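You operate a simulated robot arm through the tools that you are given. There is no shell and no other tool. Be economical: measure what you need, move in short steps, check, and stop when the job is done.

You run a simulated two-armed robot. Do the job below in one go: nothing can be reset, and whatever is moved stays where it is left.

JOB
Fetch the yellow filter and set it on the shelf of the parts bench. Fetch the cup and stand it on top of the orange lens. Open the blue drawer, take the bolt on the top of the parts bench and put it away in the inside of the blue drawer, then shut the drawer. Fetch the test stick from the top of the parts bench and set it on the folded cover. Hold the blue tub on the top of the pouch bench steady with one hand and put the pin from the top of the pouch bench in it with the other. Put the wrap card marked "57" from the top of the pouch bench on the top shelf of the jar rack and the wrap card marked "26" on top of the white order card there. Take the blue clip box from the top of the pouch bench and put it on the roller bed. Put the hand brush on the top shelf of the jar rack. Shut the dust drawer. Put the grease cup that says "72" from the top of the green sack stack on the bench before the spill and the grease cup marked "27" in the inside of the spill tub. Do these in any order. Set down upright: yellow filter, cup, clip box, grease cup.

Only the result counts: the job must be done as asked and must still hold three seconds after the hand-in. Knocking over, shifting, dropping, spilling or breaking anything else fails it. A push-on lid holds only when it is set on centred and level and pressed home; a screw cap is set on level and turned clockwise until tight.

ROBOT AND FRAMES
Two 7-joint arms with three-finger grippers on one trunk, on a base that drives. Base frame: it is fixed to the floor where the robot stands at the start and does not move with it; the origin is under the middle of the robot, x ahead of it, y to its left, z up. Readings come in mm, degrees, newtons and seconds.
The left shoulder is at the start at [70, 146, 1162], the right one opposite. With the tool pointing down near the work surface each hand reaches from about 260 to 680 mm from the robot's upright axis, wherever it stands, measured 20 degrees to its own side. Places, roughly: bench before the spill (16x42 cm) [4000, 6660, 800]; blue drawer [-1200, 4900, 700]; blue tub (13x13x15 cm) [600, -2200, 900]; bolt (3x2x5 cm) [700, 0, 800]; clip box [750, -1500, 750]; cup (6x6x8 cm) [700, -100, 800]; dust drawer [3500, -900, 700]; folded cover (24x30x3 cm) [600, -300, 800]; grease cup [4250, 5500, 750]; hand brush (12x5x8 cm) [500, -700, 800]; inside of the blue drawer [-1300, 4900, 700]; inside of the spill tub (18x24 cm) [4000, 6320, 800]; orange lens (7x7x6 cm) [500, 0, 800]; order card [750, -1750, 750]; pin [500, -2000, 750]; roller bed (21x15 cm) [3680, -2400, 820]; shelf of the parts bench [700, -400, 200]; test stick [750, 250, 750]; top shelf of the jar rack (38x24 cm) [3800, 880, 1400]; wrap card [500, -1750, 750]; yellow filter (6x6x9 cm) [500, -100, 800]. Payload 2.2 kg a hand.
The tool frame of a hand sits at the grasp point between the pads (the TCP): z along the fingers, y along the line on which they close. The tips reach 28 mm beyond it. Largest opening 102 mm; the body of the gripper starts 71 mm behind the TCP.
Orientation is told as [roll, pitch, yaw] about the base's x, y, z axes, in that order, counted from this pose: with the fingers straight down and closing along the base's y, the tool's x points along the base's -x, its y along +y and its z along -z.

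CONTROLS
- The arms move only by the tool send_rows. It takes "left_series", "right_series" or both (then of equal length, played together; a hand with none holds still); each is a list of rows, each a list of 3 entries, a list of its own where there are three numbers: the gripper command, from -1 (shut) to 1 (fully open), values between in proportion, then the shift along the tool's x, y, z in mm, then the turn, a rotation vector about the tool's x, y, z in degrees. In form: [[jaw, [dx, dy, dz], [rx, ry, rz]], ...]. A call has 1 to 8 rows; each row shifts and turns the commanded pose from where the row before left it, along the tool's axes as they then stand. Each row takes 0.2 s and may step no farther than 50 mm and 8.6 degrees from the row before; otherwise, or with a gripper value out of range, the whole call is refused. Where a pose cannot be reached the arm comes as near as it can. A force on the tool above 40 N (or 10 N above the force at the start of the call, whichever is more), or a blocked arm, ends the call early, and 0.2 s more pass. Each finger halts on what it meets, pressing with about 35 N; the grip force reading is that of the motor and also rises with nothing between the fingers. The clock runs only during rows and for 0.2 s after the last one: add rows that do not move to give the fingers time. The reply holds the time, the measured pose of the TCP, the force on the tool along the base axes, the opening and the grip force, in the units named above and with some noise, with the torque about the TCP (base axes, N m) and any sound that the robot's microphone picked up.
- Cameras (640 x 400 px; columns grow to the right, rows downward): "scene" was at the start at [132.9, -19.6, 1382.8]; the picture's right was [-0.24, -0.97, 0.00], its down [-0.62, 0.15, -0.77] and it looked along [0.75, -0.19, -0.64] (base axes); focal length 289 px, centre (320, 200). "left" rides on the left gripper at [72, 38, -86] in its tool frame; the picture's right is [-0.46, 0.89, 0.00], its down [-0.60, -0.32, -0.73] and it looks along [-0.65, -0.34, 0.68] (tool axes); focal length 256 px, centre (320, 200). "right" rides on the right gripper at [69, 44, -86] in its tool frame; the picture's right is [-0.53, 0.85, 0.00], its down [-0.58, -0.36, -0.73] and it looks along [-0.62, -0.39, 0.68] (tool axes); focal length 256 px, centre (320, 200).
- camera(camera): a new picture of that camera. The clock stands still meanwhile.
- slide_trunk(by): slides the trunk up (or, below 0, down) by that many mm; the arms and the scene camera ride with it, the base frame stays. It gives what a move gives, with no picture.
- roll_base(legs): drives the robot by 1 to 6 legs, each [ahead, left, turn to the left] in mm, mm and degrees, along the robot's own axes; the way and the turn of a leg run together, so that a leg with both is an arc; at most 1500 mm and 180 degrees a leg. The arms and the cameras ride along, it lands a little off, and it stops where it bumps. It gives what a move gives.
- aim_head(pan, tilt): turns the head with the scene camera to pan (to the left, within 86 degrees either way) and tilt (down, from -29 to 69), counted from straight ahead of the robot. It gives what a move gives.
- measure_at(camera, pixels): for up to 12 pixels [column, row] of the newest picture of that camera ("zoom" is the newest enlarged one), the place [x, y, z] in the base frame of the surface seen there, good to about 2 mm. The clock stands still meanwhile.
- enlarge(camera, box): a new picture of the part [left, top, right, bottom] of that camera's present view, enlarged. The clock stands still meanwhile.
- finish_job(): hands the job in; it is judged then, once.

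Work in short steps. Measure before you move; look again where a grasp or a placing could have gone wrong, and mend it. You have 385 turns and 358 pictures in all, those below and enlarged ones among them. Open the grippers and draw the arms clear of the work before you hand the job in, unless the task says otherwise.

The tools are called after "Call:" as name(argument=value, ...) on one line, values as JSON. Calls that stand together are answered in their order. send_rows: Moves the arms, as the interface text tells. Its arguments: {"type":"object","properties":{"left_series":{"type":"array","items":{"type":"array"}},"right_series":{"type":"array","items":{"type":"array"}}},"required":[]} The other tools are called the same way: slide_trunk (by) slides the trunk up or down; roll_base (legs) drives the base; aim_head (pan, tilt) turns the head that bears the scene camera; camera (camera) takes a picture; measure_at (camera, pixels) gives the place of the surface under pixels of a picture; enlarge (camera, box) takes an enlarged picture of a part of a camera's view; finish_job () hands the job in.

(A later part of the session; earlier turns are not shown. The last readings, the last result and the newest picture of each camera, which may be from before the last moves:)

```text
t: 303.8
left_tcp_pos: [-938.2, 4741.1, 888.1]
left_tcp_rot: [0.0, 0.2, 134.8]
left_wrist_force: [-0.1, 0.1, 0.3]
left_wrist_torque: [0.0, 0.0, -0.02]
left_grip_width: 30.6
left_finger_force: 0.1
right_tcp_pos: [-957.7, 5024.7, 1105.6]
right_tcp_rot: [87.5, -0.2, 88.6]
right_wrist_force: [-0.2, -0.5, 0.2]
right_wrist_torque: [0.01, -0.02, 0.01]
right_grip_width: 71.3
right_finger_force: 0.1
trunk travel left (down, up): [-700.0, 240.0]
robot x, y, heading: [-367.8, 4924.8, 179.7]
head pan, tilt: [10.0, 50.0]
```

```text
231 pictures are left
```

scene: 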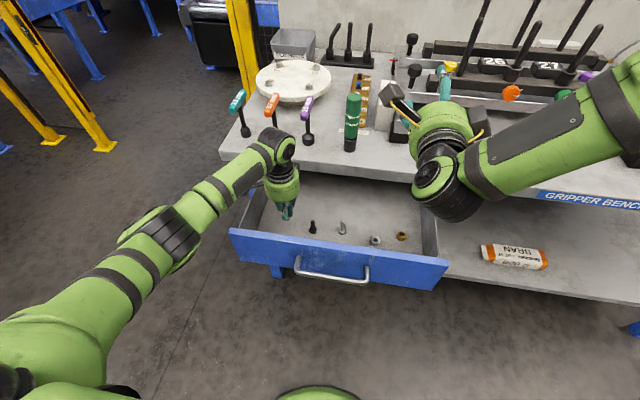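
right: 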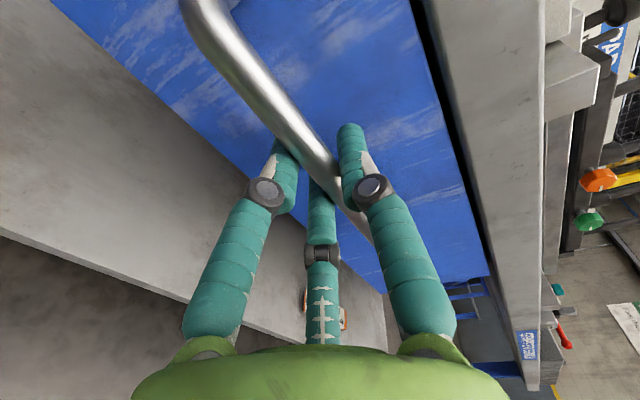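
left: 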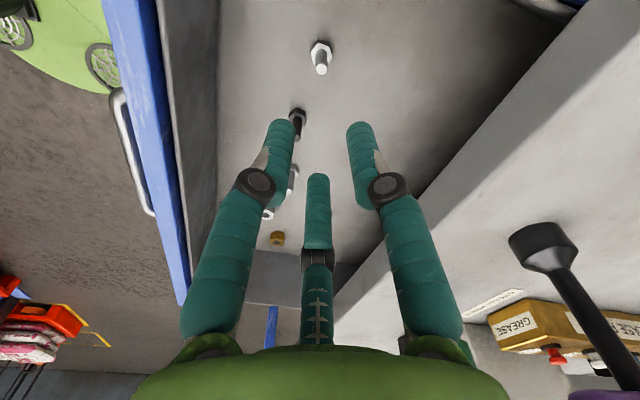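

Bolt stands in the drawer. Raise and retract the left hand.

Call:
send_rows(left_series=[[-0.4, [0, 0, -45], [0, 0, 0]], [-0.4, [0, 0, -45], [0, 0, 0]], [-0.4, [0, 0, -45], [0, 0, 0]], [-0.4, [41.8, -18.3, 0], [0, 0, 0]], [-0.4, [41.8, -18.3, 0], [0, 0, 0]], [-0.4, [41.8, -18.3, 0], [0, 0, 0]], [-0.4, [41.8, -18.3, 0], [0, 0, 0]], [-0.4, [41.8, -18.3, 0], [0, 0, 0]]])

Call:
roll_base(legs=[[-330, 135, 0.3]])

Call:
slide_trunk(by=-350)

Call:
aim_head(pan=-15, tilt=25)

Call:
camera(camera="scene")

```text
t: 305.6
left_tcp_pos: [-723.6, 4656.0, 1022.0]
left_tcp_rot: [-0.1, 0.0, 134.9]
left_wrist_force: [0.2, -0.1, -0.2]
left_wrist_torque: [0.02, 0.0, 0.03]
left_grip_width: 30.7
left_finger_force: 0.0
right_tcp_pos: [-957.7, 5022.6, 1107.6]
right_tcp_rot: [87.4, -0.3, 88.6]
right_wrist_force: [0.4, -0.6, 0.5]
right_wrist_torque: [0.0, 0.03, -0.02]
right_grip_width: 71.3
right_finger_force: 0.2
trunk travel left (down, up): [-700.0, 240.0]
robot x, y, heading: [-365.3, 4923.1, 180.0]
head pan, tilt: [10.0, 50.0]
```

```text
t: 307.9
left_tcp_pos: [-390.4, 4521.6, 1021.7]
left_tcp_rot: [0.1, 0.2, 134.9]
left_wrist_force: [0.6, -0.6, -0.1]
left_wrist_torque: [-0.03, 0.02, -0.02]
left_grip_width: 30.7
left_finger_force: 0.0
right_tcp_pos: [-623.1, 4888.2, 1105.7]
right_tcp_rot: [87.2, -0.2, 88.7]
right_wrist_force: [-1.0, -0.7, -0.2]
right_wrist_torque: [0.04, 0.01, -0.01]
right_grip_width: 71.4
right_finger_force: 0.0
trunk travel left (down, up): [-700.0, 240.0]
robot x, y, heading: [-35.3, 4790.8, 180.0]
head pan, tilt: [10.0, 50.0]
```

```text
t: 311.3
left_tcp_pos: [-389.9, 4521.5, 671.1]
left_tcp_rot: [0.1, 0.1, 134.9]
left_wrist_force: [0.0, -0.3, -0.5]
left_wrist_torque: [0.02, 0.0, -0.01]
left_grip_width: 30.7
left_finger_force: 0.0
right_tcp_pos: [-623.9, 4887.2, 755.9]
right_tcp_rot: [87.4, -0.3, 88.9]
right_wrist_force: [-0.8, -0.2, 0.4]
right_wrist_torque: [-0.03, 0.03, -0.02]
right_grip_width: 71.5
right_finger_force: 0.0
trunk travel left (down, up): [-350.0, 590.0]
robot x, y, heading: [-34.7, 4787.8, 180.0]
head pan, tilt: [10.0, 50.0]
```

```text
t: 312.2
left_tcp_pos: [-390.1, 4522.0, 671.7]
left_tcp_rot: [0.0, 0.2, 134.9]
left_wrist_force: [-0.4, 0.8, -0.4]
left_wrist_torque: [0.0, 0.0, 0.02]
left_grip_width: 30.5
left_finger_force: 0.1
right_tcp_pos: [-623.5, 4888.1, 756.2]
right_tcp_rot: [87.4, -0.4, 88.8]
right_wrist_force: [-0.7, 0.0, 0.3]
right_wrist_torque: [-0.04, -0.05, -0.02]
right_grip_width: 71.4
right_finger_force: 0.2
trunk travel left (down, up): [-350.0, 590.0]
robot x, y, heading: [-34.5, 4788.3, 180.3]
head pan, tilt: [-15.0, 25.0]
```

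```text
230 pictures are left
```

scene: 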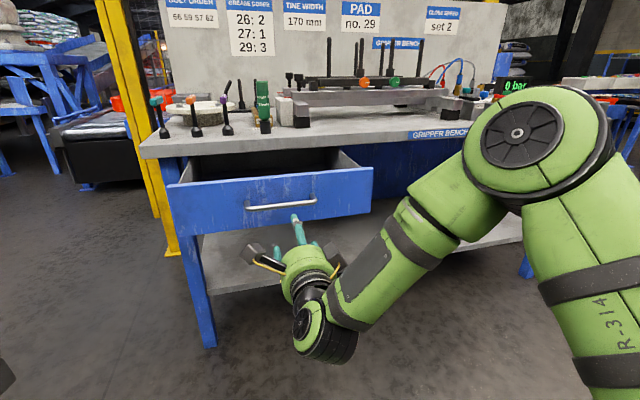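

Drive 148 ahead and regrip the bar at the same height.

Call:
roll_base(legs=[[148, 0, -0.2]])

Call:
send_rows(right_series=[[-1, [0, 0, 0], [0, 0, 0]], [-1, [0, 0, 0], [0, 0, 0]], [-1, [0, 0, 0], [0, 0, 0]]])

Call:
camera(camera="right")

```text
t: 313.6
left_tcp_pos: [-538.6, 4522.7, 670.7]
left_tcp_rot: [0.0, 0.1, 134.8]
left_wrist_force: [-0.4, 0.2, -0.4]
left_wrist_torque: [0.05, -0.08, 0.01]
left_grip_width: 30.6
left_finger_force: 0.0
right_tcp_pos: [-771.0, 4889.4, 755.2]
right_tcp_rot: [87.3, -0.3, 88.7]
right_wrist_force: [-1.0, 0.6, 0.6]
right_wrist_torque: [0.0, 0.03, 0.04]
right_grip_width: 71.4
right_finger_force: 0.1
trunk travel left (down, up): [-350.0, 590.0]
robot x, y, heading: [-177.4, 4790.7, 180.1]
head pan, tilt: [-15.0, 25.0]
```

```text
t: 314.4
left_tcp_pos: [-538.6, 4522.5, 671.5]
left_tcp_rot: [-0.1, 0.1, 134.7]
left_wrist_force: [-0.2, 0.9, 0.1]
left_wrist_torque: [-0.03, 0.0, 0.0]
left_grip_width: 30.7
left_finger_force: 0.0
right_tcp_pos: [-771.0, 4888.9, 755.2]
right_tcp_rot: [87.3, -0.4, 88.8]
right_wrist_force: [1.1, -0.1, -1.4]
right_wrist_torque: [-0.15, -0.09, 0.15]
right_grip_width: 22.0
right_finger_force: 45.4
trunk travel left (down, up): [-350.0, 590.0]
robot x, y, heading: [-182.0, 4788.3, 179.4]
head pan, tilt: [-15.0, 25.0]
```

```text
229 pictures are left
```

right: 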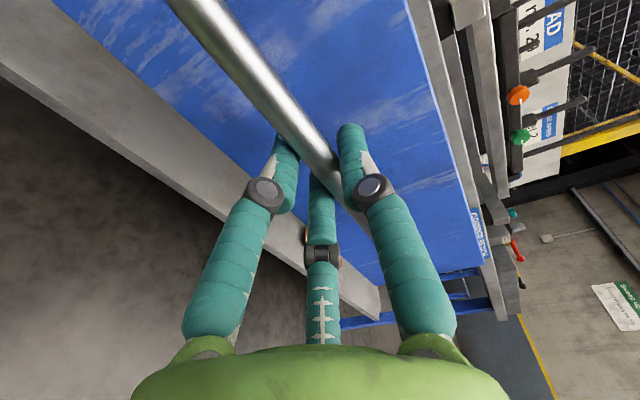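

Push the drawer shut: 205 mm, then the rest.

Call:
roll_base(legs=[[205, 0, 0]])

Call:
roll_base(legs=[[26, 0, 0]])

Call:
camera(camera="scene")

```text
t: 316.0
left_tcp_pos: [-743.0, 4523.2, 671.2]
left_tcp_rot: [0.0, 0.1, 135.0]
left_wrist_force: [-0.3, -0.9, 0.0]
left_wrist_torque: [-0.02, -0.04, -0.02]
left_grip_width: 30.8
left_finger_force: 0.1
right_tcp_pos: [-974.9, 4888.8, 755.6]
right_tcp_rot: [87.4, -0.2, 88.7]
right_wrist_force: [1.0, 7.6, -2.2]
right_wrist_torque: [-0.04, -0.1, -0.54]
right_grip_width: 21.4
right_finger_force: 45.3
trunk travel left (down, up): [-350.0, 590.0]
robot x, y, heading: [-384.1, 4788.7, -179.7]
head pan, tilt: [-15.0, 25.0]
```

```text
t: 316.9
left_tcp_pos: [-765.8, 4521.5, 672.6]
left_tcp_rot: [0.1, 0.1, 135.0]
left_wrist_force: [0.8, 0.8, 0.2]
left_wrist_torque: [-0.01, 0.02, -0.01]
left_grip_width: 30.8
left_finger_force: 0.0
right_tcp_pos: [-998.3, 4889.1, 755.9]
right_tcp_rot: [87.4, -0.2, 88.6]
right_wrist_force: [-0.2, 0.8, -0.8]
right_wrist_torque: [-0.11, 0.0, 0.3]
right_grip_width: 21.9
right_finger_force: 45.1
trunk travel left (down, up): [-350.0, 590.0]
robot x, y, heading: [-407.9, 4785.1, -180.1]
head pan, tilt: [-15.0, 25.0]
stopped in leg 1: the force on the tool passed its limit at 58 N (the readings are from after the stop); the commanded pose is now the measured one
```

```text
228 pictures are left
```

scene: 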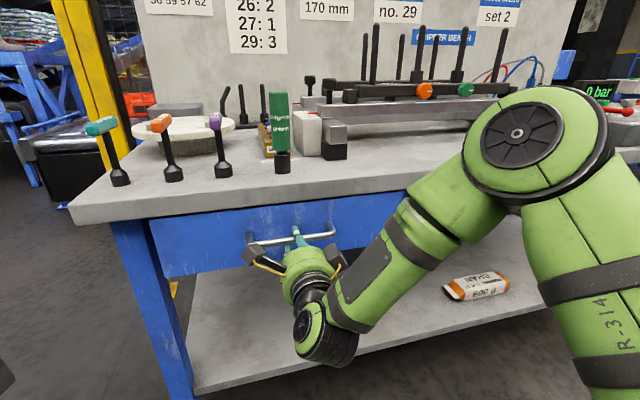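

The stop force says it is shut; verify front plane, then release and back off.

Call:
measure_at(camera="scene", pixels=[[200, 250], [360, 230], [220, 235], [300, 230]])

Call:
send_rows(right_series=[[0.4, [0, 0, 0], [0, 0, 0]], [0.5, [0, 0, 0], [0, 0, 0]], [0.5, [0, 0, 0], [0, 0, 0]]])

Call:
roll_base(legs=[[-300, 0, 0]])

Call:
camera(camera="scene")

```text
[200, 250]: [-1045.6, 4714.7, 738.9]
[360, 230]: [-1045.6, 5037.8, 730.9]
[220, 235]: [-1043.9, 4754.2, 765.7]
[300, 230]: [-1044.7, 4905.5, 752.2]
```

```text
t: 317.7
left_tcp_pos: [-766.6, 4522.0, 670.5]
left_tcp_rot: [0.1, 0.1, 134.9]
left_wrist_force: [0.1, -0.3, 0.9]
left_wrist_torque: [0.0, -0.01, 0.03]
left_grip_width: 30.5
left_finger_force: 0.0
right_tcp_pos: [-998.6, 4889.2, 755.8]
right_tcp_rot: [87.3, -0.2, 88.6]
right_wrist_force: [-0.1, -0.6, -0.3]
right_wrist_torque: [-0.01, 0.02, 0.03]
right_grip_width: 76.6
right_finger_force: 0.1
trunk travel left (down, up): [-350.0, 590.0]
robot x, y, heading: [-409.5, 4792.2, -179.9]
head pan, tilt: [-15.0, 25.0]
```

```text
t: 319.7
left_tcp_pos: [-473.6, 4521.4, 672.9]
left_tcp_rot: [0.0, 0.1, 135.0]
left_wrist_force: [0.2, 0.2, 0.6]
left_wrist_torque: [-0.04, 0.02, 0.02]
left_grip_width: 30.5
left_finger_force: 0.0
right_tcp_pos: [-705.4, 4889.4, 754.4]
right_tcp_rot: [87.3, -0.2, 88.6]
right_wrist_force: [0.3, -0.1, -0.4]
right_wrist_torque: [0.01, -0.05, -0.02]
right_grip_width: 76.7
right_finger_force: 0.0
trunk travel left (down, up): [-350.0, 590.0]
robot x, y, heading: [-115.2, 4790.3, -180.1]
head pan, tilt: [-15.0, 25.0]
```

```text
227 pictures are left
```

scene: 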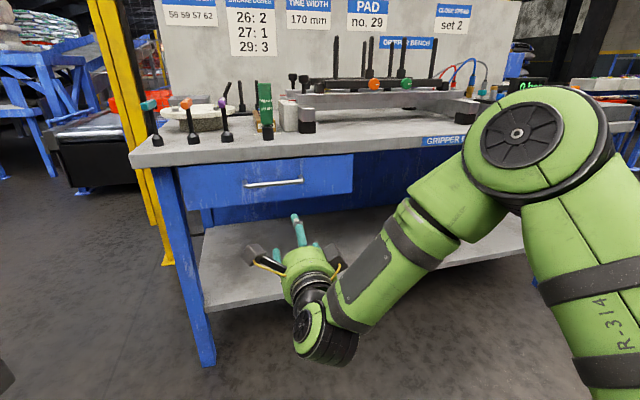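

Drawer shut. Next the dust drawer (~[3500,-900]); the hand is already horizontal. Turn around and drive along the clear lanes.

Call:
roll_base(legs=[[0, 0, -180], [0, -690, 0], [1500, 0, 0], [1300, 0, 0], [0, -1500, 0]])

Call:
aim_head(pan=-60, tilt=15)

Call:
camera(camera="scene")

```text
t: 350.9
left_tcp_pos: [3050.4, 2936.5, 671.0]
left_tcp_rot: [0.0, 0.1, -44.5]
left_wrist_force: [0.3, 0.0, -0.4]
left_wrist_torque: [0.01, -0.02, 0.01]
left_grip_width: 30.6
left_finger_force: 0.1
right_tcp_pos: [3285.1, 2571.5, 755.6]
right_tcp_rot: [87.3, -0.2, -90.8]
right_wrist_force: [-0.4, 0.6, -0.2]
right_wrist_torque: [-0.03, 0.0, 0.04]
right_grip_width: 76.3
right_finger_force: 0.1
trunk travel left (down, up): [-350.0, 590.0]
robot x, y, heading: [2697.1, 2665.6, 0.5]
head pan, tilt: [-15.0, 25.0]
```

```text
t: 352.0
left_tcp_pos: [3050.4, 2936.9, 671.1]
left_tcp_rot: [0.1, 0.1, -44.5]
left_wrist_force: [-0.2, 0.3, 1.1]
left_wrist_torque: [-0.02, 0.01, -0.02]
left_grip_width: 30.6
left_finger_force: 0.1
right_tcp_pos: [3285.5, 2571.7, 756.7]
right_tcp_rot: [87.3, -0.2, -90.9]
right_wrist_force: [0.0, -0.3, 0.4]
right_wrist_torque: [0.01, 0.03, -0.01]
right_grip_width: 76.4
right_finger_force: 0.1
trunk travel left (down, up): [-350.0, 590.0]
robot x, y, heading: [2694.0, 2669.0, 0.4]
head pan, tilt: [-60.0, 15.0]
```

```text
226 pictures are left
```

scene: 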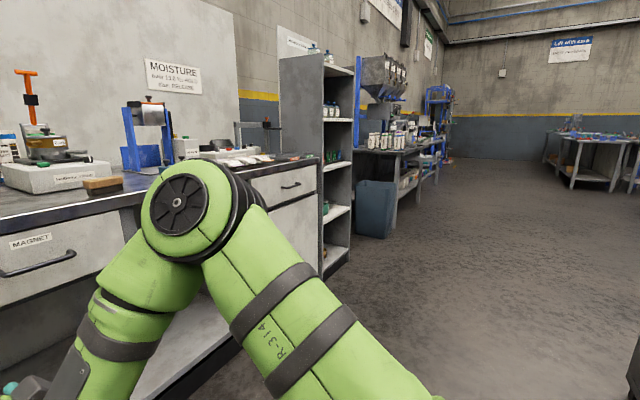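

Lane clear. Back 100 mm for margin, continue right 3 m.

Call:
roll_base(legs=[[-100, 0, -0.4], [0, -1500, 0], [0, -1400, 0]])

Call:
aim_head(pan=-30, tilt=20)

Call:
camera(camera="scene")

```text
t: 366.6
left_tcp_pos: [2938.6, 72.9, 672.0]
left_tcp_rot: [0.0, 0.1, -46.0]
left_wrist_force: [-0.1, 0.1, 0.4]
left_wrist_torque: [0.0, -0.02, -0.02]
left_grip_width: 30.6
left_finger_force: 0.1
right_tcp_pos: [3162.4, -298.6, 756.8]
right_tcp_rot: [87.4, -0.2, -92.4]
right_wrist_force: [-1.1, 0.3, -0.2]
right_wrist_torque: [0.01, 0.0, 0.03]
right_grip_width: 76.5
right_finger_force: 0.0
trunk travel left (down, up): [-350.0, 590.0]
robot x, y, heading: [2574.4, -188.7, -1.3]
head pan, tilt: [-60.0, 15.0]
```

```text
t: 367.5
left_tcp_pos: [2937.0, 72.6, 670.8]
left_tcp_rot: [0.0, 0.1, -46.1]
left_wrist_force: [0.6, -0.7, 0.0]
left_wrist_torque: [-0.01, 0.02, 0.01]
left_grip_width: 30.7
left_finger_force: 0.1
right_tcp_pos: [3162.7, -298.8, 755.8]
right_tcp_rot: [87.2, -0.2, -92.5]
right_wrist_force: [0.1, 0.0, 0.2]
right_wrist_torque: [0.0, 0.03, 0.01]
right_grip_width: 76.5
right_finger_force: 0.1
trunk travel left (down, up): [-350.0, 590.0]
robot x, y, heading: [2576.8, -189.8, -1.3]
head pan, tilt: [-30.0, 20.0]
```

```text
225 pictures are left
```

scene: 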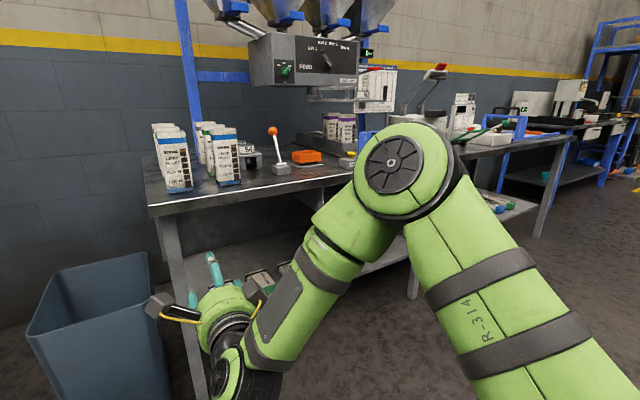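

Move right 650 and back 150 to see the drawer without the arm in front.

Call:
roll_base(legs=[[-150, -650, 1.3]])

Call:
aim_head(pan=8, tilt=18)

Call:
camera(camera="scene")

```text
t: 371.2
left_tcp_pos: [2779.2, -569.3, 671.4]
left_tcp_rot: [-0.1, 0.1, -44.6]
left_wrist_force: [0.7, -0.6, 0.9]
left_wrist_torque: [0.0, 0.01, -0.04]
left_grip_width: 30.8
left_finger_force: 0.0
right_tcp_pos: [3013.0, -934.2, 757.0]
right_tcp_rot: [87.4, -0.2, -91.0]
right_wrist_force: [0.0, 0.2, -0.1]
right_wrist_torque: [0.03, -0.02, 0.02]
right_grip_width: 76.6
right_finger_force: 0.1
trunk travel left (down, up): [-350.0, 590.0]
robot x, y, heading: [2423.8, -835.4, 0.4]
head pan, tilt: [-30.0, 20.0]
```

```text
t: 372.3
left_tcp_pos: [2780.3, -568.5, 671.7]
left_tcp_rot: [0.0, 0.0, -44.7]
left_wrist_force: [-0.4, -0.6, 0.0]
left_wrist_torque: [0.01, -0.02, -0.02]
left_grip_width: 30.7
left_finger_force: 0.1
right_tcp_pos: [3013.1, -935.5, 756.2]
right_tcp_rot: [87.5, -0.2, -91.0]
right_wrist_force: [-0.6, -0.1, 0.8]
right_wrist_torque: [0.02, 0.02, -0.02]
right_grip_width: 76.5
right_finger_force: 0.0
trunk travel left (down, up): [-350.0, 590.0]
robot x, y, heading: [2429.4, -842.0, 0.3]
head pan, tilt: [8.0, 18.0]
```

```text
224 pictures are left
```

scene: 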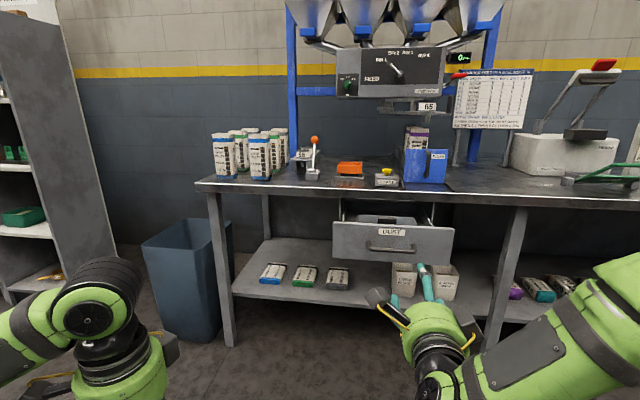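

Dust drawer is open, front panel at (392,240). Measure it.

Call:
measure_at(camera="scene", pixels=[[392, 240], [340, 240], [450, 245], [390, 258], [392, 232], [390, 247], [375, 218], [215, 200], [430, 200], [300, 190], [360, 230]])

Call:
enlarge(camera="scene", box=[310, 190, 480, 310])

```text
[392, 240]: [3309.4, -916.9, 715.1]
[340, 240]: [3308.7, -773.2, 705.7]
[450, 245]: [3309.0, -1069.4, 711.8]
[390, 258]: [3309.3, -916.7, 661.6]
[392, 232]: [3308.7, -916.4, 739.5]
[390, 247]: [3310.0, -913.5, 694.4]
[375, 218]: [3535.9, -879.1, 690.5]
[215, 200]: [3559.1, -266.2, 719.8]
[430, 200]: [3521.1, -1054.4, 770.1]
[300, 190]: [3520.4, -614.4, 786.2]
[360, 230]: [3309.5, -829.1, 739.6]
```

```text
3.33 times, centred on (395, 250) of scene
```

zoom: 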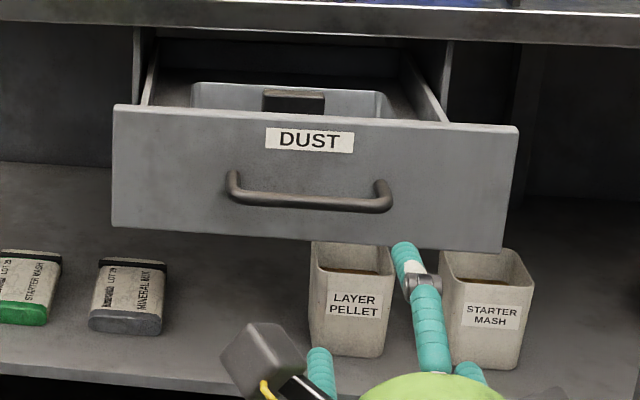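

Front panel x≈3309, y −765…−1070, z≈650–765, handle z≈687. Close the right hand, set it to z≈735 and y≈−917 and push.

Call:
send_rows(right_series=[[-1, [0, -20, 0], [0, 0, 0]], [-1, [0, 0, 0], [0, 0, 0]], [-1, [0, 0, 0], [0, 0, 0]]])

Call:
roll_base(legs=[[230, 15, -0.4]])

Call:
camera(camera="scene")

Call:
camera(camera="right")

```text
t: 373.1
left_tcp_pos: [2779.2, -568.8, 671.2]
left_tcp_rot: [-0.1, 0.1, -44.6]
left_wrist_force: [0.5, -1.4, -0.2]
left_wrist_torque: [-0.02, 0.0, -0.02]
left_grip_width: 30.5
left_finger_force: 0.0
right_tcp_pos: [3011.5, -930.9, 737.9]
right_tcp_rot: [87.2, -0.2, -91.3]
right_wrist_force: [-0.1, 0.1, -0.6]
right_wrist_torque: [0.03, 0.03, -0.01]
right_grip_width: 2.2
right_finger_force: 31.4
right hand out of reach, approached as far as the arm can: row 1
trunk travel left (down, up): [-350.0, 590.0]
robot x, y, heading: [2420.9, -836.4, 0.6]
head pan, tilt: [8.0, 18.0]
```

```text
t: 374.8
left_tcp_pos: [3013.3, -558.5, 671.1]
left_tcp_rot: [-0.1, 0.2, -45.2]
left_wrist_force: [-0.6, -0.1, -1.2]
left_wrist_torque: [-0.02, -0.03, -0.01]
left_grip_width: 30.7
left_finger_force: 0.1
right_tcp_pos: [3241.6, -920.9, 736.9]
right_tcp_rot: [87.2, -0.2, -91.8]
right_wrist_force: [-0.4, -0.8, -0.4]
right_wrist_torque: [-0.05, -0.03, 0.04]
right_grip_width: 1.9
right_finger_force: 31.5
trunk travel left (down, up): [-350.0, 590.0]
robot x, y, heading: [2656.1, -826.2, -0.4]
head pan, tilt: [8.0, 18.0]
```

```text
222 pictures are left
```

scene: 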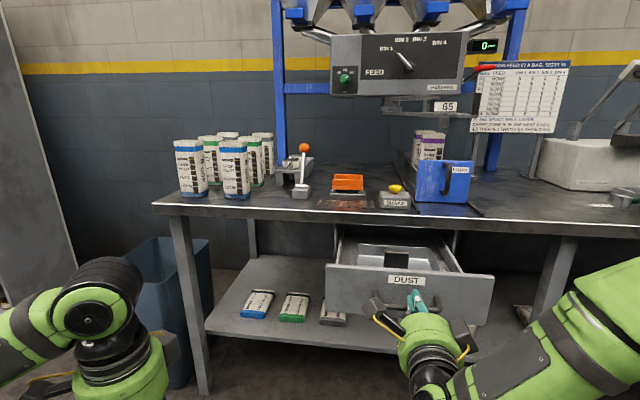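

```text
221 pictures are left
```

right: 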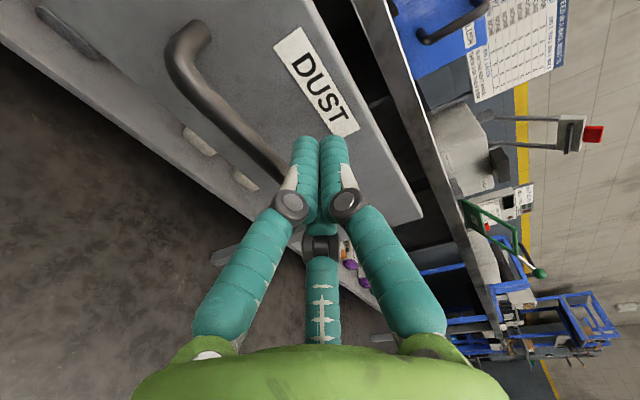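

Advance: push 240 mm (expect stop when shut around x≈3530).

Call:
roll_base(legs=[[130, 0, 0]])

Call:
roll_base(legs=[[100, 0, 0]])

Call:
camera(camera="scene")

```text
t: 376.1
left_tcp_pos: [3141.4, -557.2, 670.5]
left_tcp_rot: [-0.1, 0.1, -45.1]
left_wrist_force: [0.1, -0.4, -0.5]
left_wrist_torque: [0.0, 0.02, 0.02]
left_grip_width: 30.3
left_finger_force: 0.2
right_tcp_pos: [3370.5, -921.0, 737.4]
right_tcp_rot: [87.1, -0.3, -91.8]
right_wrist_force: [0.1, 0.4, 0.1]
right_wrist_torque: [0.01, 0.0, 0.0]
right_grip_width: 1.9
right_finger_force: 31.4
trunk travel left (down, up): [-350.0, 590.0]
robot x, y, heading: [2779.1, -821.5, -0.3]
head pan, tilt: [8.0, 18.0]
```

```text
t: 377.2
left_tcp_pos: [3239.0, -559.0, 671.7]
left_tcp_rot: [-0.1, 0.1, -45.4]
left_wrist_force: [0.6, -0.3, 0.0]
left_wrist_torque: [0.02, 0.03, -0.02]
left_grip_width: 30.5
left_finger_force: 0.0
right_tcp_pos: [3468.1, -922.0, 736.6]
right_tcp_rot: [87.1, -0.2, -91.8]
right_wrist_force: [0.2, -0.9, -0.5]
right_wrist_torque: [-0.02, 0.02, -0.03]
right_grip_width: 2.1
right_finger_force: 31.7
trunk travel left (down, up): [-350.0, 590.0]
robot x, y, heading: [2881.7, -822.1, -0.2]
head pan, tilt: [8.0, 18.0]
```

```text
220 pictures are left
```

scene: 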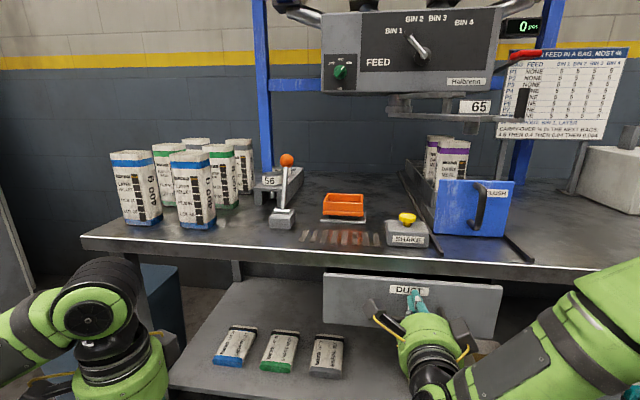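

Continue until it stops.

Call:
roll_base(legs=[[50, 0, 0]])

Call:
measure_at(camera="scene", pixels=[[340, 300], [480, 310], [300, 260], [550, 270]])

Call:
camera(camera="scene")

```text
t: 378.1
left_tcp_pos: [3259.6, -559.4, 673.0]
left_tcp_rot: [0.1, 0.0, -45.2]
left_wrist_force: [0.4, 1.1, -0.1]
left_wrist_torque: [0.0, -0.01, -0.01]
left_grip_width: 30.5
left_finger_force: 0.1
right_tcp_pos: [3481.0, -922.8, 740.8]
right_tcp_rot: [87.5, -0.2, -91.8]
right_wrist_force: [-20.0, -2.8, 6.3]
right_wrist_torque: [-0.04, -0.4, -0.08]
right_grip_width: 2.2
right_finger_force: 32.0
trunk travel left (down, up): [-350.0, 590.0]
robot x, y, heading: [2897.8, -827.9, -0.2]
head pan, tilt: [8.0, 18.0]
stopped in leg 1: the force on the tool passed its limit at 106 N (the readings are from after the stop); the commanded pose is now the measured one
```

```text
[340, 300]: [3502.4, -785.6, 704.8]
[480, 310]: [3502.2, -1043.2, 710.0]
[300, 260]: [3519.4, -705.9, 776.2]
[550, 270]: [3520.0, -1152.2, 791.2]
```

```text
219 pictures are left
```

scene: 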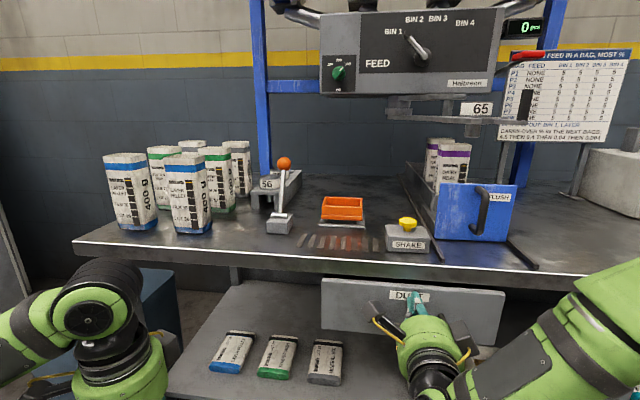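

Call:
measure_at(camera="scene", pixels=[[340, 305], [490, 315], [330, 285], [490, 295], [300, 262]])

Call:
roll_base(legs=[[-60, 0, 0]])

Call:
camera(camera="scene")

```text
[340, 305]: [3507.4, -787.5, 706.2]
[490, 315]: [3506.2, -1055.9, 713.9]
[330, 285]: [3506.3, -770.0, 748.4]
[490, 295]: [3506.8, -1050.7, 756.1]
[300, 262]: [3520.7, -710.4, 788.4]
```

```text
t: 379.1
left_tcp_pos: [3201.2, -559.6, 671.6]
left_tcp_rot: [0.1, 0.0, -45.3]
left_wrist_force: [-0.1, -0.3, 0.6]
left_wrist_torque: [0.04, -0.05, 0.03]
left_grip_width: 30.6
left_finger_force: 0.0
right_tcp_pos: [3424.4, -921.3, 737.1]
right_tcp_rot: [87.2, -0.2, -91.8]
right_wrist_force: [-0.5, -0.2, 0.2]
right_wrist_torque: [0.01, -0.01, 0.01]
right_grip_width: 2.3
right_finger_force: 31.8
trunk travel left (down, up): [-350.0, 590.0]
robot x, y, heading: [2842.9, -826.7, -0.0]
head pan, tilt: [8.0, 18.0]
```

```text
218 pictures are left
```

scene: 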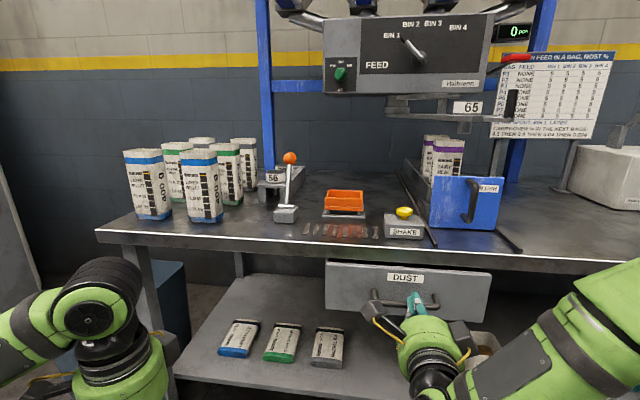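

Front at x≈3507, 13 mm before the bench edge. Zoom to see whether a gap remains.

Call:
enlarge(camera="scene", box=[310, 235, 510, 345])

Call:
roll_base(legs=[[75, 0, 0]])

Call:
camera(camera="scene")

```text
3.20 times, centred on (410, 290) of scene
```

zoom: 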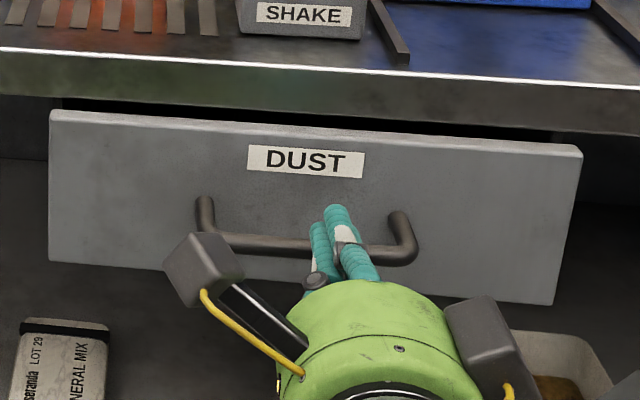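

```text
t: 380.1
left_tcp_pos: [3262.9, -558.8, 672.5]
left_tcp_rot: [-0.2, 0.2, -45.3]
left_wrist_force: [0.0, -0.4, 0.2]
left_wrist_torque: [0.0, -0.01, -0.03]
left_grip_width: 30.3
left_finger_force: 0.0
right_tcp_pos: [3480.4, -922.6, 736.1]
right_tcp_rot: [87.2, -0.2, -91.8]
right_wrist_force: [-3.0, -1.9, 1.2]
right_wrist_torque: [-0.02, -0.1, -0.03]
right_grip_width: 2.3
right_finger_force: 31.2
trunk travel left (down, up): [-350.0, 590.0]
robot x, y, heading: [2903.7, -826.5, -0.4]
head pan, tilt: [8.0, 18.0]
stopped in leg 1: the force on the tool passed its limit at 98 N (the readings are from after the stop); the commanded pose is now the measured one
```

```text
216 pictures are left
```

scene: 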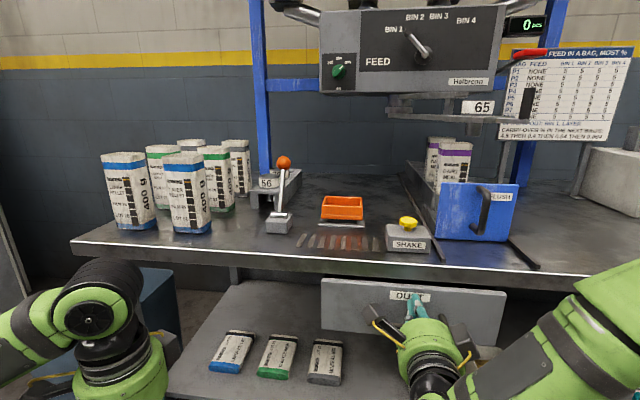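

It stops at the same place: shut. Back off, raise the trunk, and turn the right hand back to pointing down.

Call:
roll_base(legs=[[-400, 0, 0.4]])

Call:
slide_trunk(by=350)

Call:
send_rows(right_series=[[0, [0, 0, 0], [0, 0, -8.5]], [0, [0, 0, 0], [0, 0, -8.5]], [0, [0, 0, 0], [0, 0, -8.5]], [0, [0, 0, 0], [0, 0, -8.5]], [0, [0, 0, 0], [0, 0, -8.5]], [0, [0, 0, 0], [0, 0, -8.5]], [0, [0, 0, 0], [0, 0, -8.5]], [0, [0, 0, 0], [0, 0, -8.5]]])

Call:
send_rows(right_series=[[0, [0, 0, 0], [0, 0, -8.5]], [0, [0, 0, 0], [0, 0, -8.5]], [0, [0, 0, 0], [0, 0, -5]], [0, [0, 0, 0], [0, 8.5, 0]], [0, [0, 0, 0], [0, 8.5, 0]], [0, [0, 0, 0], [0, 8.5, 0]], [0, [0, 0, 0], [0, 8.5, 0]], [0, [0, 0, 0], [0, 8.5, 0]]])

```text
t: 382.6
left_tcp_pos: [2864.9, -557.5, 671.9]
left_tcp_rot: [0.0, 0.2, -45.2]
left_wrist_force: [-0.2, 0.3, 0.1]
left_wrist_torque: [0.01, -0.03, -0.01]
left_grip_width: 30.5
left_finger_force: 0.0
right_tcp_pos: [3083.8, -920.1, 735.9]
right_tcp_rot: [87.0, -0.2, -91.8]
right_wrist_force: [0.1, 0.1, -0.6]
right_wrist_torque: [0.01, 0.01, 0.01]
right_grip_width: 2.1
right_finger_force: 31.1
trunk travel left (down, up): [-350.0, 590.0]
robot x, y, heading: [2509.9, -821.2, -0.2]
head pan, tilt: [8.0, 18.0]
```

```text
t: 386.0
left_tcp_pos: [2864.9, -556.9, 1021.3]
left_tcp_rot: [0.0, 0.2, -45.4]
left_wrist_force: [-0.2, -0.6, 0.5]
left_wrist_torque: [0.01, -0.01, 0.02]
left_grip_width: 30.5
left_finger_force: 0.1
right_tcp_pos: [3083.8, -920.1, 1086.9]
right_tcp_rot: [87.0, -0.2, -91.8]
right_wrist_force: [0.8, -0.4, 0.1]
right_wrist_torque: [-0.02, -0.03, -0.02]
right_grip_width: 2.2
right_finger_force: 31.7
trunk travel left (down, up): [-700.0, 240.0]
robot x, y, heading: [2505.5, -823.6, -0.5]
head pan, tilt: [8.0, 18.0]
```

```text
t: 387.8
left_tcp_pos: [2864.2, -556.4, 1021.5]
left_tcp_rot: [-0.1, 0.3, -45.2]
left_wrist_force: [-0.1, -0.8, 0.0]
left_wrist_torque: [0.05, 0.02, -0.06]
left_grip_width: 30.5
left_finger_force: 0.1
right_tcp_pos: [3084.3, -919.7, 1086.2]
right_tcp_rot: [81.9, -68.2, -84.3]
right_wrist_force: [0.2, 0.5, -0.1]
right_wrist_torque: [0.01, 0.01, 0.04]
right_grip_width: 50.9
right_finger_force: 0.1
trunk travel left (down, up): [-700.0, 240.0]
robot x, y, heading: [2505.1, -825.1, -0.2]
head pan, tilt: [8.0, 18.0]
```

```text
t: 389.6
left_tcp_pos: [2865.8, -558.2, 1021.0]
left_tcp_rot: [-0.1, 0.2, -45.3]
left_wrist_force: [0.0, 0.3, 0.7]
left_wrist_torque: [0.02, -0.04, 0.0]
left_grip_width: 30.7
left_finger_force: 0.0
right_tcp_pos: [3084.9, -919.2, 1084.5]
right_tcp_rot: [-0.3, -44.3, -1.6]
right_wrist_force: [0.4, -0.1, -0.3]
right_wrist_torque: [0.02, 0.0, 0.02]
right_grip_width: 51.2
right_finger_force: 0.1
trunk travel left (down, up): [-700.0, 240.0]
robot x, y, heading: [2507.6, -824.6, -0.2]
head pan, tilt: [8.0, 18.0]
```

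Finish straightening both hands (right pitch to 0, left yaw to 0).

Call:
send_rows(right_series=[[0, [0, 0, 0], [0, 8.5, 0]], [0, [0, 0, 0], [0, 8.5, 0]], [0, [0, 0, 0], [0, 8.5, 0]], [0, [0, 0, 0], [0, 8.5, 0]], [0, [0, 0, 0], [0, 8.5, 0]], [0, [30, -25, 0], [0, 1.8, -1.5]], [0, [35, -30, 0], [0, 0, 0]], [0, [35, -30, 0], [0, 0, 0]]], left_series=[[0, [0, 0, 0], [0, 0, -8.5]], [0, [0, 0, 0], [0, 0, -8.5]], [0, [0, 0, 0], [0, 0, -8.5]], [0, [0, 0, 0], [0, 0, -8.5]], [0, [0, 0, 0], [0, 0, -8.5]], [0, [0, 0, 0], [0, 0, -2.6]], [0, [0, 0, 0], [0, 0, 0]], [0, [0, 0, 0], [0, 0, 0]]])

Call:
roll_base(legs=[[0, 1500, 0], [0, 85, 0], [-1500, 0, 0], [-1400, 0, 0]])

Call:
aim_head(pan=-60, tilt=25)

Call:
camera(camera="scene")

```text
t: 391.4
left_tcp_pos: [2865.6, -559.2, 1022.5]
left_tcp_rot: [0.1, 0.0, -0.2]
left_wrist_force: [1.3, -0.6, 0.0]
left_wrist_torque: [0.01, -0.02, -0.04]
left_grip_width: 51.0
left_finger_force: 0.1
right_tcp_pos: [2980.4, -1004.0, 1083.4]
right_tcp_rot: [-0.2, -0.2, -0.4]
right_wrist_force: [-0.1, -0.3, 0.4]
right_wrist_torque: [0.02, 0.01, -0.02]
right_grip_width: 51.1
right_finger_force: 0.1
trunk travel left (down, up): [-700.0, 240.0]
robot x, y, heading: [2507.6, -823.0, -0.2]
head pan, tilt: [8.0, 18.0]
```

```text
t: 413.1
left_tcp_pos: [-45.0, 992.9, 1020.9]
left_tcp_rot: [0.0, 0.2, 2.0]
left_wrist_force: [0.6, -1.5, -0.4]
left_wrist_torque: [-0.01, 0.02, 0.01]
left_grip_width: 51.1
left_finger_force: 0.1
right_tcp_pos: [88.3, 553.1, 1085.0]
right_tcp_rot: [-0.3, -0.2, 1.8]
right_wrist_force: [-0.4, 0.0, 0.1]
right_wrist_torque: [0.03, -0.01, 0.0]
right_grip_width: 51.2
right_finger_force: 0.1
trunk travel left (down, up): [-700.0, 240.0]
robot x, y, heading: [-392.2, 711.3, 1.7]
head pan, tilt: [8.0, 18.0]
```

```text
t: 414.5
left_tcp_pos: [-44.4, 992.4, 1022.0]
left_tcp_rot: [0.0, 0.3, 1.9]
left_wrist_force: [0.3, 0.2, 0.1]
left_wrist_torque: [-0.02, 0.03, 0.0]
left_grip_width: 51.0
left_finger_force: 0.0
right_tcp_pos: [88.0, 553.0, 1083.5]
right_tcp_rot: [-0.3, -0.2, 1.7]
right_wrist_force: [0.6, 0.0, 0.3]
right_wrist_torque: [-0.02, -0.02, 0.04]
right_grip_width: 50.9
right_finger_force: 0.1
trunk travel left (down, up): [-700.0, 240.0]
robot x, y, heading: [-395.4, 715.3, 2.0]
head pan, tilt: [-60.0, 25.0]
```

```text
215 pictures are left
```

scene: 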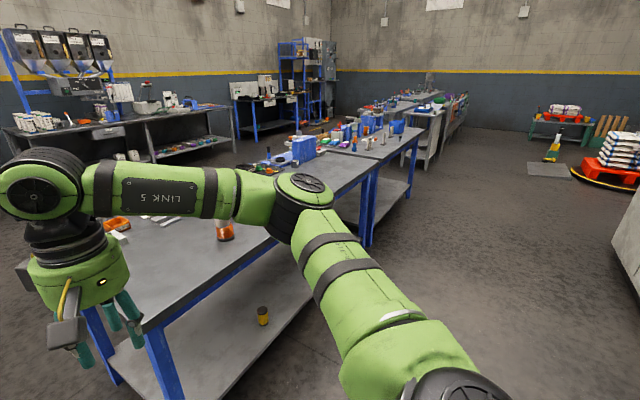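

All earlier items look in place and the way is open. Drive right 2.6 m to the pouch bench.

Call:
roll_base(legs=[[0, -1500, -2], [0, -1100, 0]])

Call:
aim_head(pan=0, tilt=30)

Call:
camera(camera="scene")

```text
t: 427.1
left_tcp_pos: [-63.1, -1630.5, 1021.4]
left_tcp_rot: [-0.1, 0.3, -2.6]
left_wrist_force: [0.0, -0.4, -0.1]
left_wrist_torque: [0.0, 0.0, 0.0]
left_grip_width: 50.9
left_finger_force: 0.0
right_tcp_pos: [35.9, -2080.1, 1084.0]
right_tcp_rot: [-0.3, -0.2, -2.5]
right_wrist_force: [-0.2, 1.0, -0.2]
right_wrist_torque: [0.02, -0.01, -0.01]
right_grip_width: 50.9
right_finger_force: 0.0
trunk travel left (down, up): [-700.0, 240.0]
robot x, y, heading: [-429.0, -1879.8, -2.4]
head pan, tilt: [-60.0, 25.0]
```

```text
t: 428.4
left_tcp_pos: [-62.7, -1632.0, 1021.8]
left_tcp_rot: [0.0, 0.2, -2.3]
left_wrist_force: [0.4, 0.3, 0.3]
left_wrist_torque: [0.02, 0.0, -0.04]
left_grip_width: 50.9
left_finger_force: 0.1
right_tcp_pos: [36.3, -2080.4, 1085.0]
right_tcp_rot: [-0.4, -0.2, -2.5]
right_wrist_force: [-0.6, -0.4, -1.2]
right_wrist_torque: [-0.01, -0.01, 0.01]
right_grip_width: 51.0
right_finger_force: 0.1
trunk travel left (down, up): [-700.0, 240.0]
robot x, y, heading: [-436.3, -1882.0, -2.4]
head pan, tilt: [0.0, 30.0]
```

```text
214 pictures are left
```

scene: 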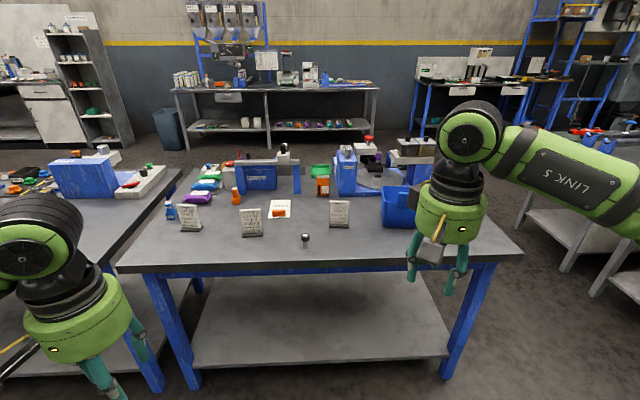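

Pouch bench: standing cards at (188,217),(250,222),(339,214), flat white card at (279,210), pin at (305,240), tub at (398,205). Drive closer.

Call:
roll_base(legs=[[380, 0, 2.4]])

Call:
aim_head(pan=0, tilt=42)

Call:
camera(camera="scene")

Call:
enlarge(camera="scene", box=[120, 120, 440, 320])

```text
t: 430.9
left_tcp_pos: [315.3, -1623.4, 1022.3]
left_tcp_rot: [0.1, 0.2, 0.1]
left_wrist_force: [0.0, 0.3, -1.4]
left_wrist_torque: [0.01, -0.02, 0.04]
left_grip_width: 51.2
left_finger_force: 0.1
right_tcp_pos: [434.9, -2068.6, 1085.2]
right_tcp_rot: [-0.3, -0.3, 0.0]
right_wrist_force: [-0.8, -0.4, 0.3]
right_wrist_torque: [0.0, -0.01, -0.03]
right_grip_width: 50.6
right_finger_force: 0.0
trunk travel left (down, up): [-700.0, 240.0]
robot x, y, heading: [-40.1, -1892.6, -0.2]
head pan, tilt: [0.0, 30.0]
```

```text
t: 431.6
left_tcp_pos: [317.0, -1624.1, 1021.3]
left_tcp_rot: [0.2, 0.2, 0.2]
left_wrist_force: [0.7, 0.2, -0.8]
left_wrist_torque: [-0.01, -0.01, 0.0]
left_grip_width: 50.9
left_finger_force: 0.0
right_tcp_pos: [436.2, -2067.7, 1085.5]
right_tcp_rot: [-0.4, -0.2, -0.1]
right_wrist_force: [0.3, -0.1, -0.5]
right_wrist_torque: [0.01, 0.02, 0.01]
right_grip_width: 51.1
right_finger_force: 0.0
trunk travel left (down, up): [-700.0, 240.0]
robot x, y, heading: [-40.0, -1886.8, 0.1]
head pan, tilt: [0.0, 42.0]
```

```text
213 pictures are left
```

scene: 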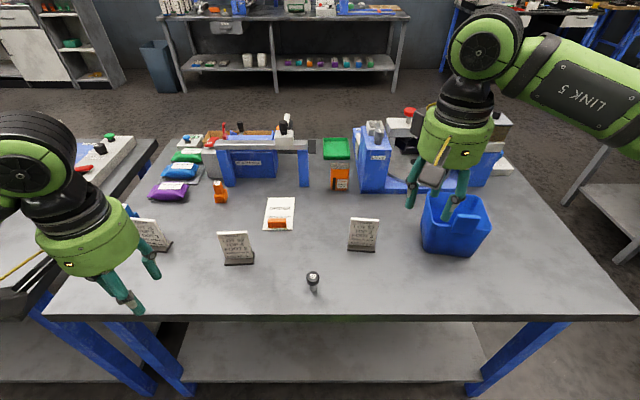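

```text
2.00 times, centred on (280, 220) of scene
```

zoom: 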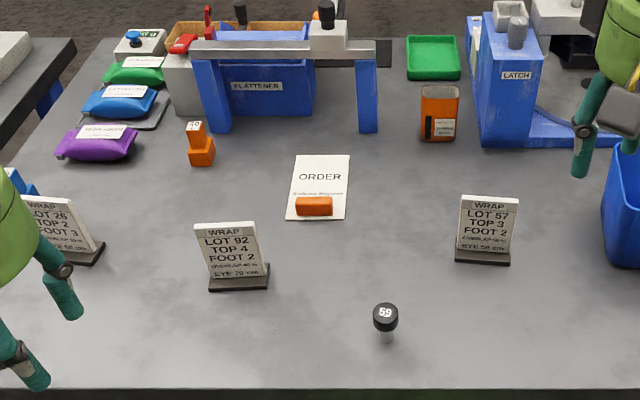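

Cards: 26 (left), 92, 57 (right); pin "59". Pull the left hand back to see the blue clip box and card 26.

Call:
send_rows(left_series=[[0, [40, 0, -20], [0, 0, 0]], [0, [40, 0, -20], [0, 0, 0]], [0, [20, 0, -20], [0, 0, 0]]])

Call:
aim_head(pan=20, tilt=42)

Call:
camera(camera="scene")

```text
t: 432.4
left_tcp_pos: [215.2, -1622.9, 1082.1]
left_tcp_rot: [0.1, 0.2, 0.1]
left_wrist_force: [-0.5, -0.5, 0.2]
left_wrist_torque: [-0.01, 0.02, 0.0]
left_grip_width: 51.0
left_finger_force: 0.1
right_tcp_pos: [435.6, -2067.3, 1083.7]
right_tcp_rot: [-0.3, -0.1, 0.0]
right_wrist_force: [0.1, -0.1, -0.4]
right_wrist_torque: [0.0, 0.01, -0.01]
right_grip_width: 50.9
right_finger_force: 0.1
trunk travel left (down, up): [-700.0, 240.0]
robot x, y, heading: [-41.6, -1888.3, 0.1]
head pan, tilt: [0.0, 42.0]
```

```text
t: 433.3
left_tcp_pos: [217.5, -1623.0, 1082.7]
left_tcp_rot: [0.1, 0.2, 0.1]
left_wrist_force: [0.4, -1.0, -0.6]
left_wrist_torque: [0.02, 0.02, -0.01]
left_grip_width: 51.0
left_finger_force: 0.1
right_tcp_pos: [434.8, -2068.6, 1083.7]
right_tcp_rot: [-0.4, -0.1, 0.1]
right_wrist_force: [0.8, 0.1, 0.2]
right_wrist_torque: [0.03, 0.02, 0.03]
right_grip_width: 51.1
right_finger_force: 0.1
trunk travel left (down, up): [-700.0, 240.0]
robot x, y, heading: [-41.2, -1891.0, 0.1]
head pan, tilt: [20.0, 42.0]
```

```text
211 pictures are left
```

scene: 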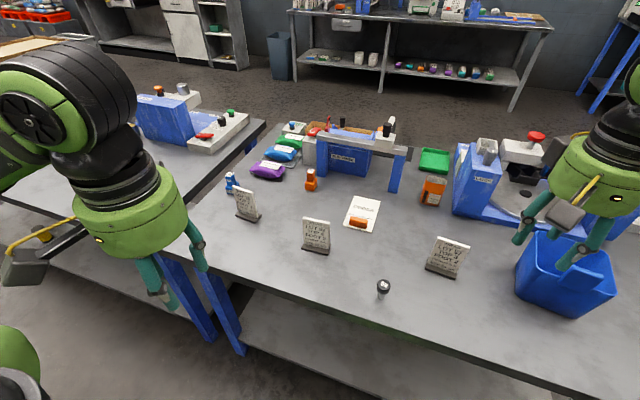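

Call:
enlarge(camera="scene", box=[200, 140, 480, 310])

Call:
measure_at(camera="scene", pixels=[[229, 183], [232, 173], [311, 180], [246, 203], [250, 218], [318, 236], [317, 252], [446, 258], [441, 274], [383, 285], [382, 297], [362, 212]])

Call:
measure_at(camera="scene", pixels=[[358, 222], [352, 197], [380, 200], [373, 231], [345, 228], [516, 268], [575, 310], [615, 290], [560, 260], [400, 270], [265, 170], [540, 240]])

```text
2.29 times, centred on (340, 225) of scene
```

zoom: 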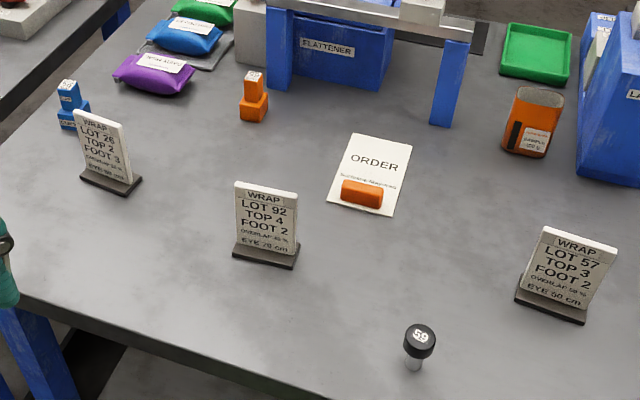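

```text
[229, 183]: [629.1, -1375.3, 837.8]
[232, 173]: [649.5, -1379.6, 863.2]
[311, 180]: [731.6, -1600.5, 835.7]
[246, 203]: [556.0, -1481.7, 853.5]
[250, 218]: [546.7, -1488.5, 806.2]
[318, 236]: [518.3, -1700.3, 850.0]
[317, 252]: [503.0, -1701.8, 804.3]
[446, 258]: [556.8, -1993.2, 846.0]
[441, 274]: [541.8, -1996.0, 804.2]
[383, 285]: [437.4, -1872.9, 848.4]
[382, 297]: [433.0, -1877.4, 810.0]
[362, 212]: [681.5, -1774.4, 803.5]
```

```text
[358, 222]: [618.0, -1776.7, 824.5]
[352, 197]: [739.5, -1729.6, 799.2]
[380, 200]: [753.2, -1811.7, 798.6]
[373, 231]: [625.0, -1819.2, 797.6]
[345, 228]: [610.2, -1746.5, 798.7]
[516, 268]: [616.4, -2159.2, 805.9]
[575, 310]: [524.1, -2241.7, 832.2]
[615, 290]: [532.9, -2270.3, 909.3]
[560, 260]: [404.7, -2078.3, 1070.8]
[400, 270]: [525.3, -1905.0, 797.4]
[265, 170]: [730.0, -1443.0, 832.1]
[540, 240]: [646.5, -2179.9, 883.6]
```

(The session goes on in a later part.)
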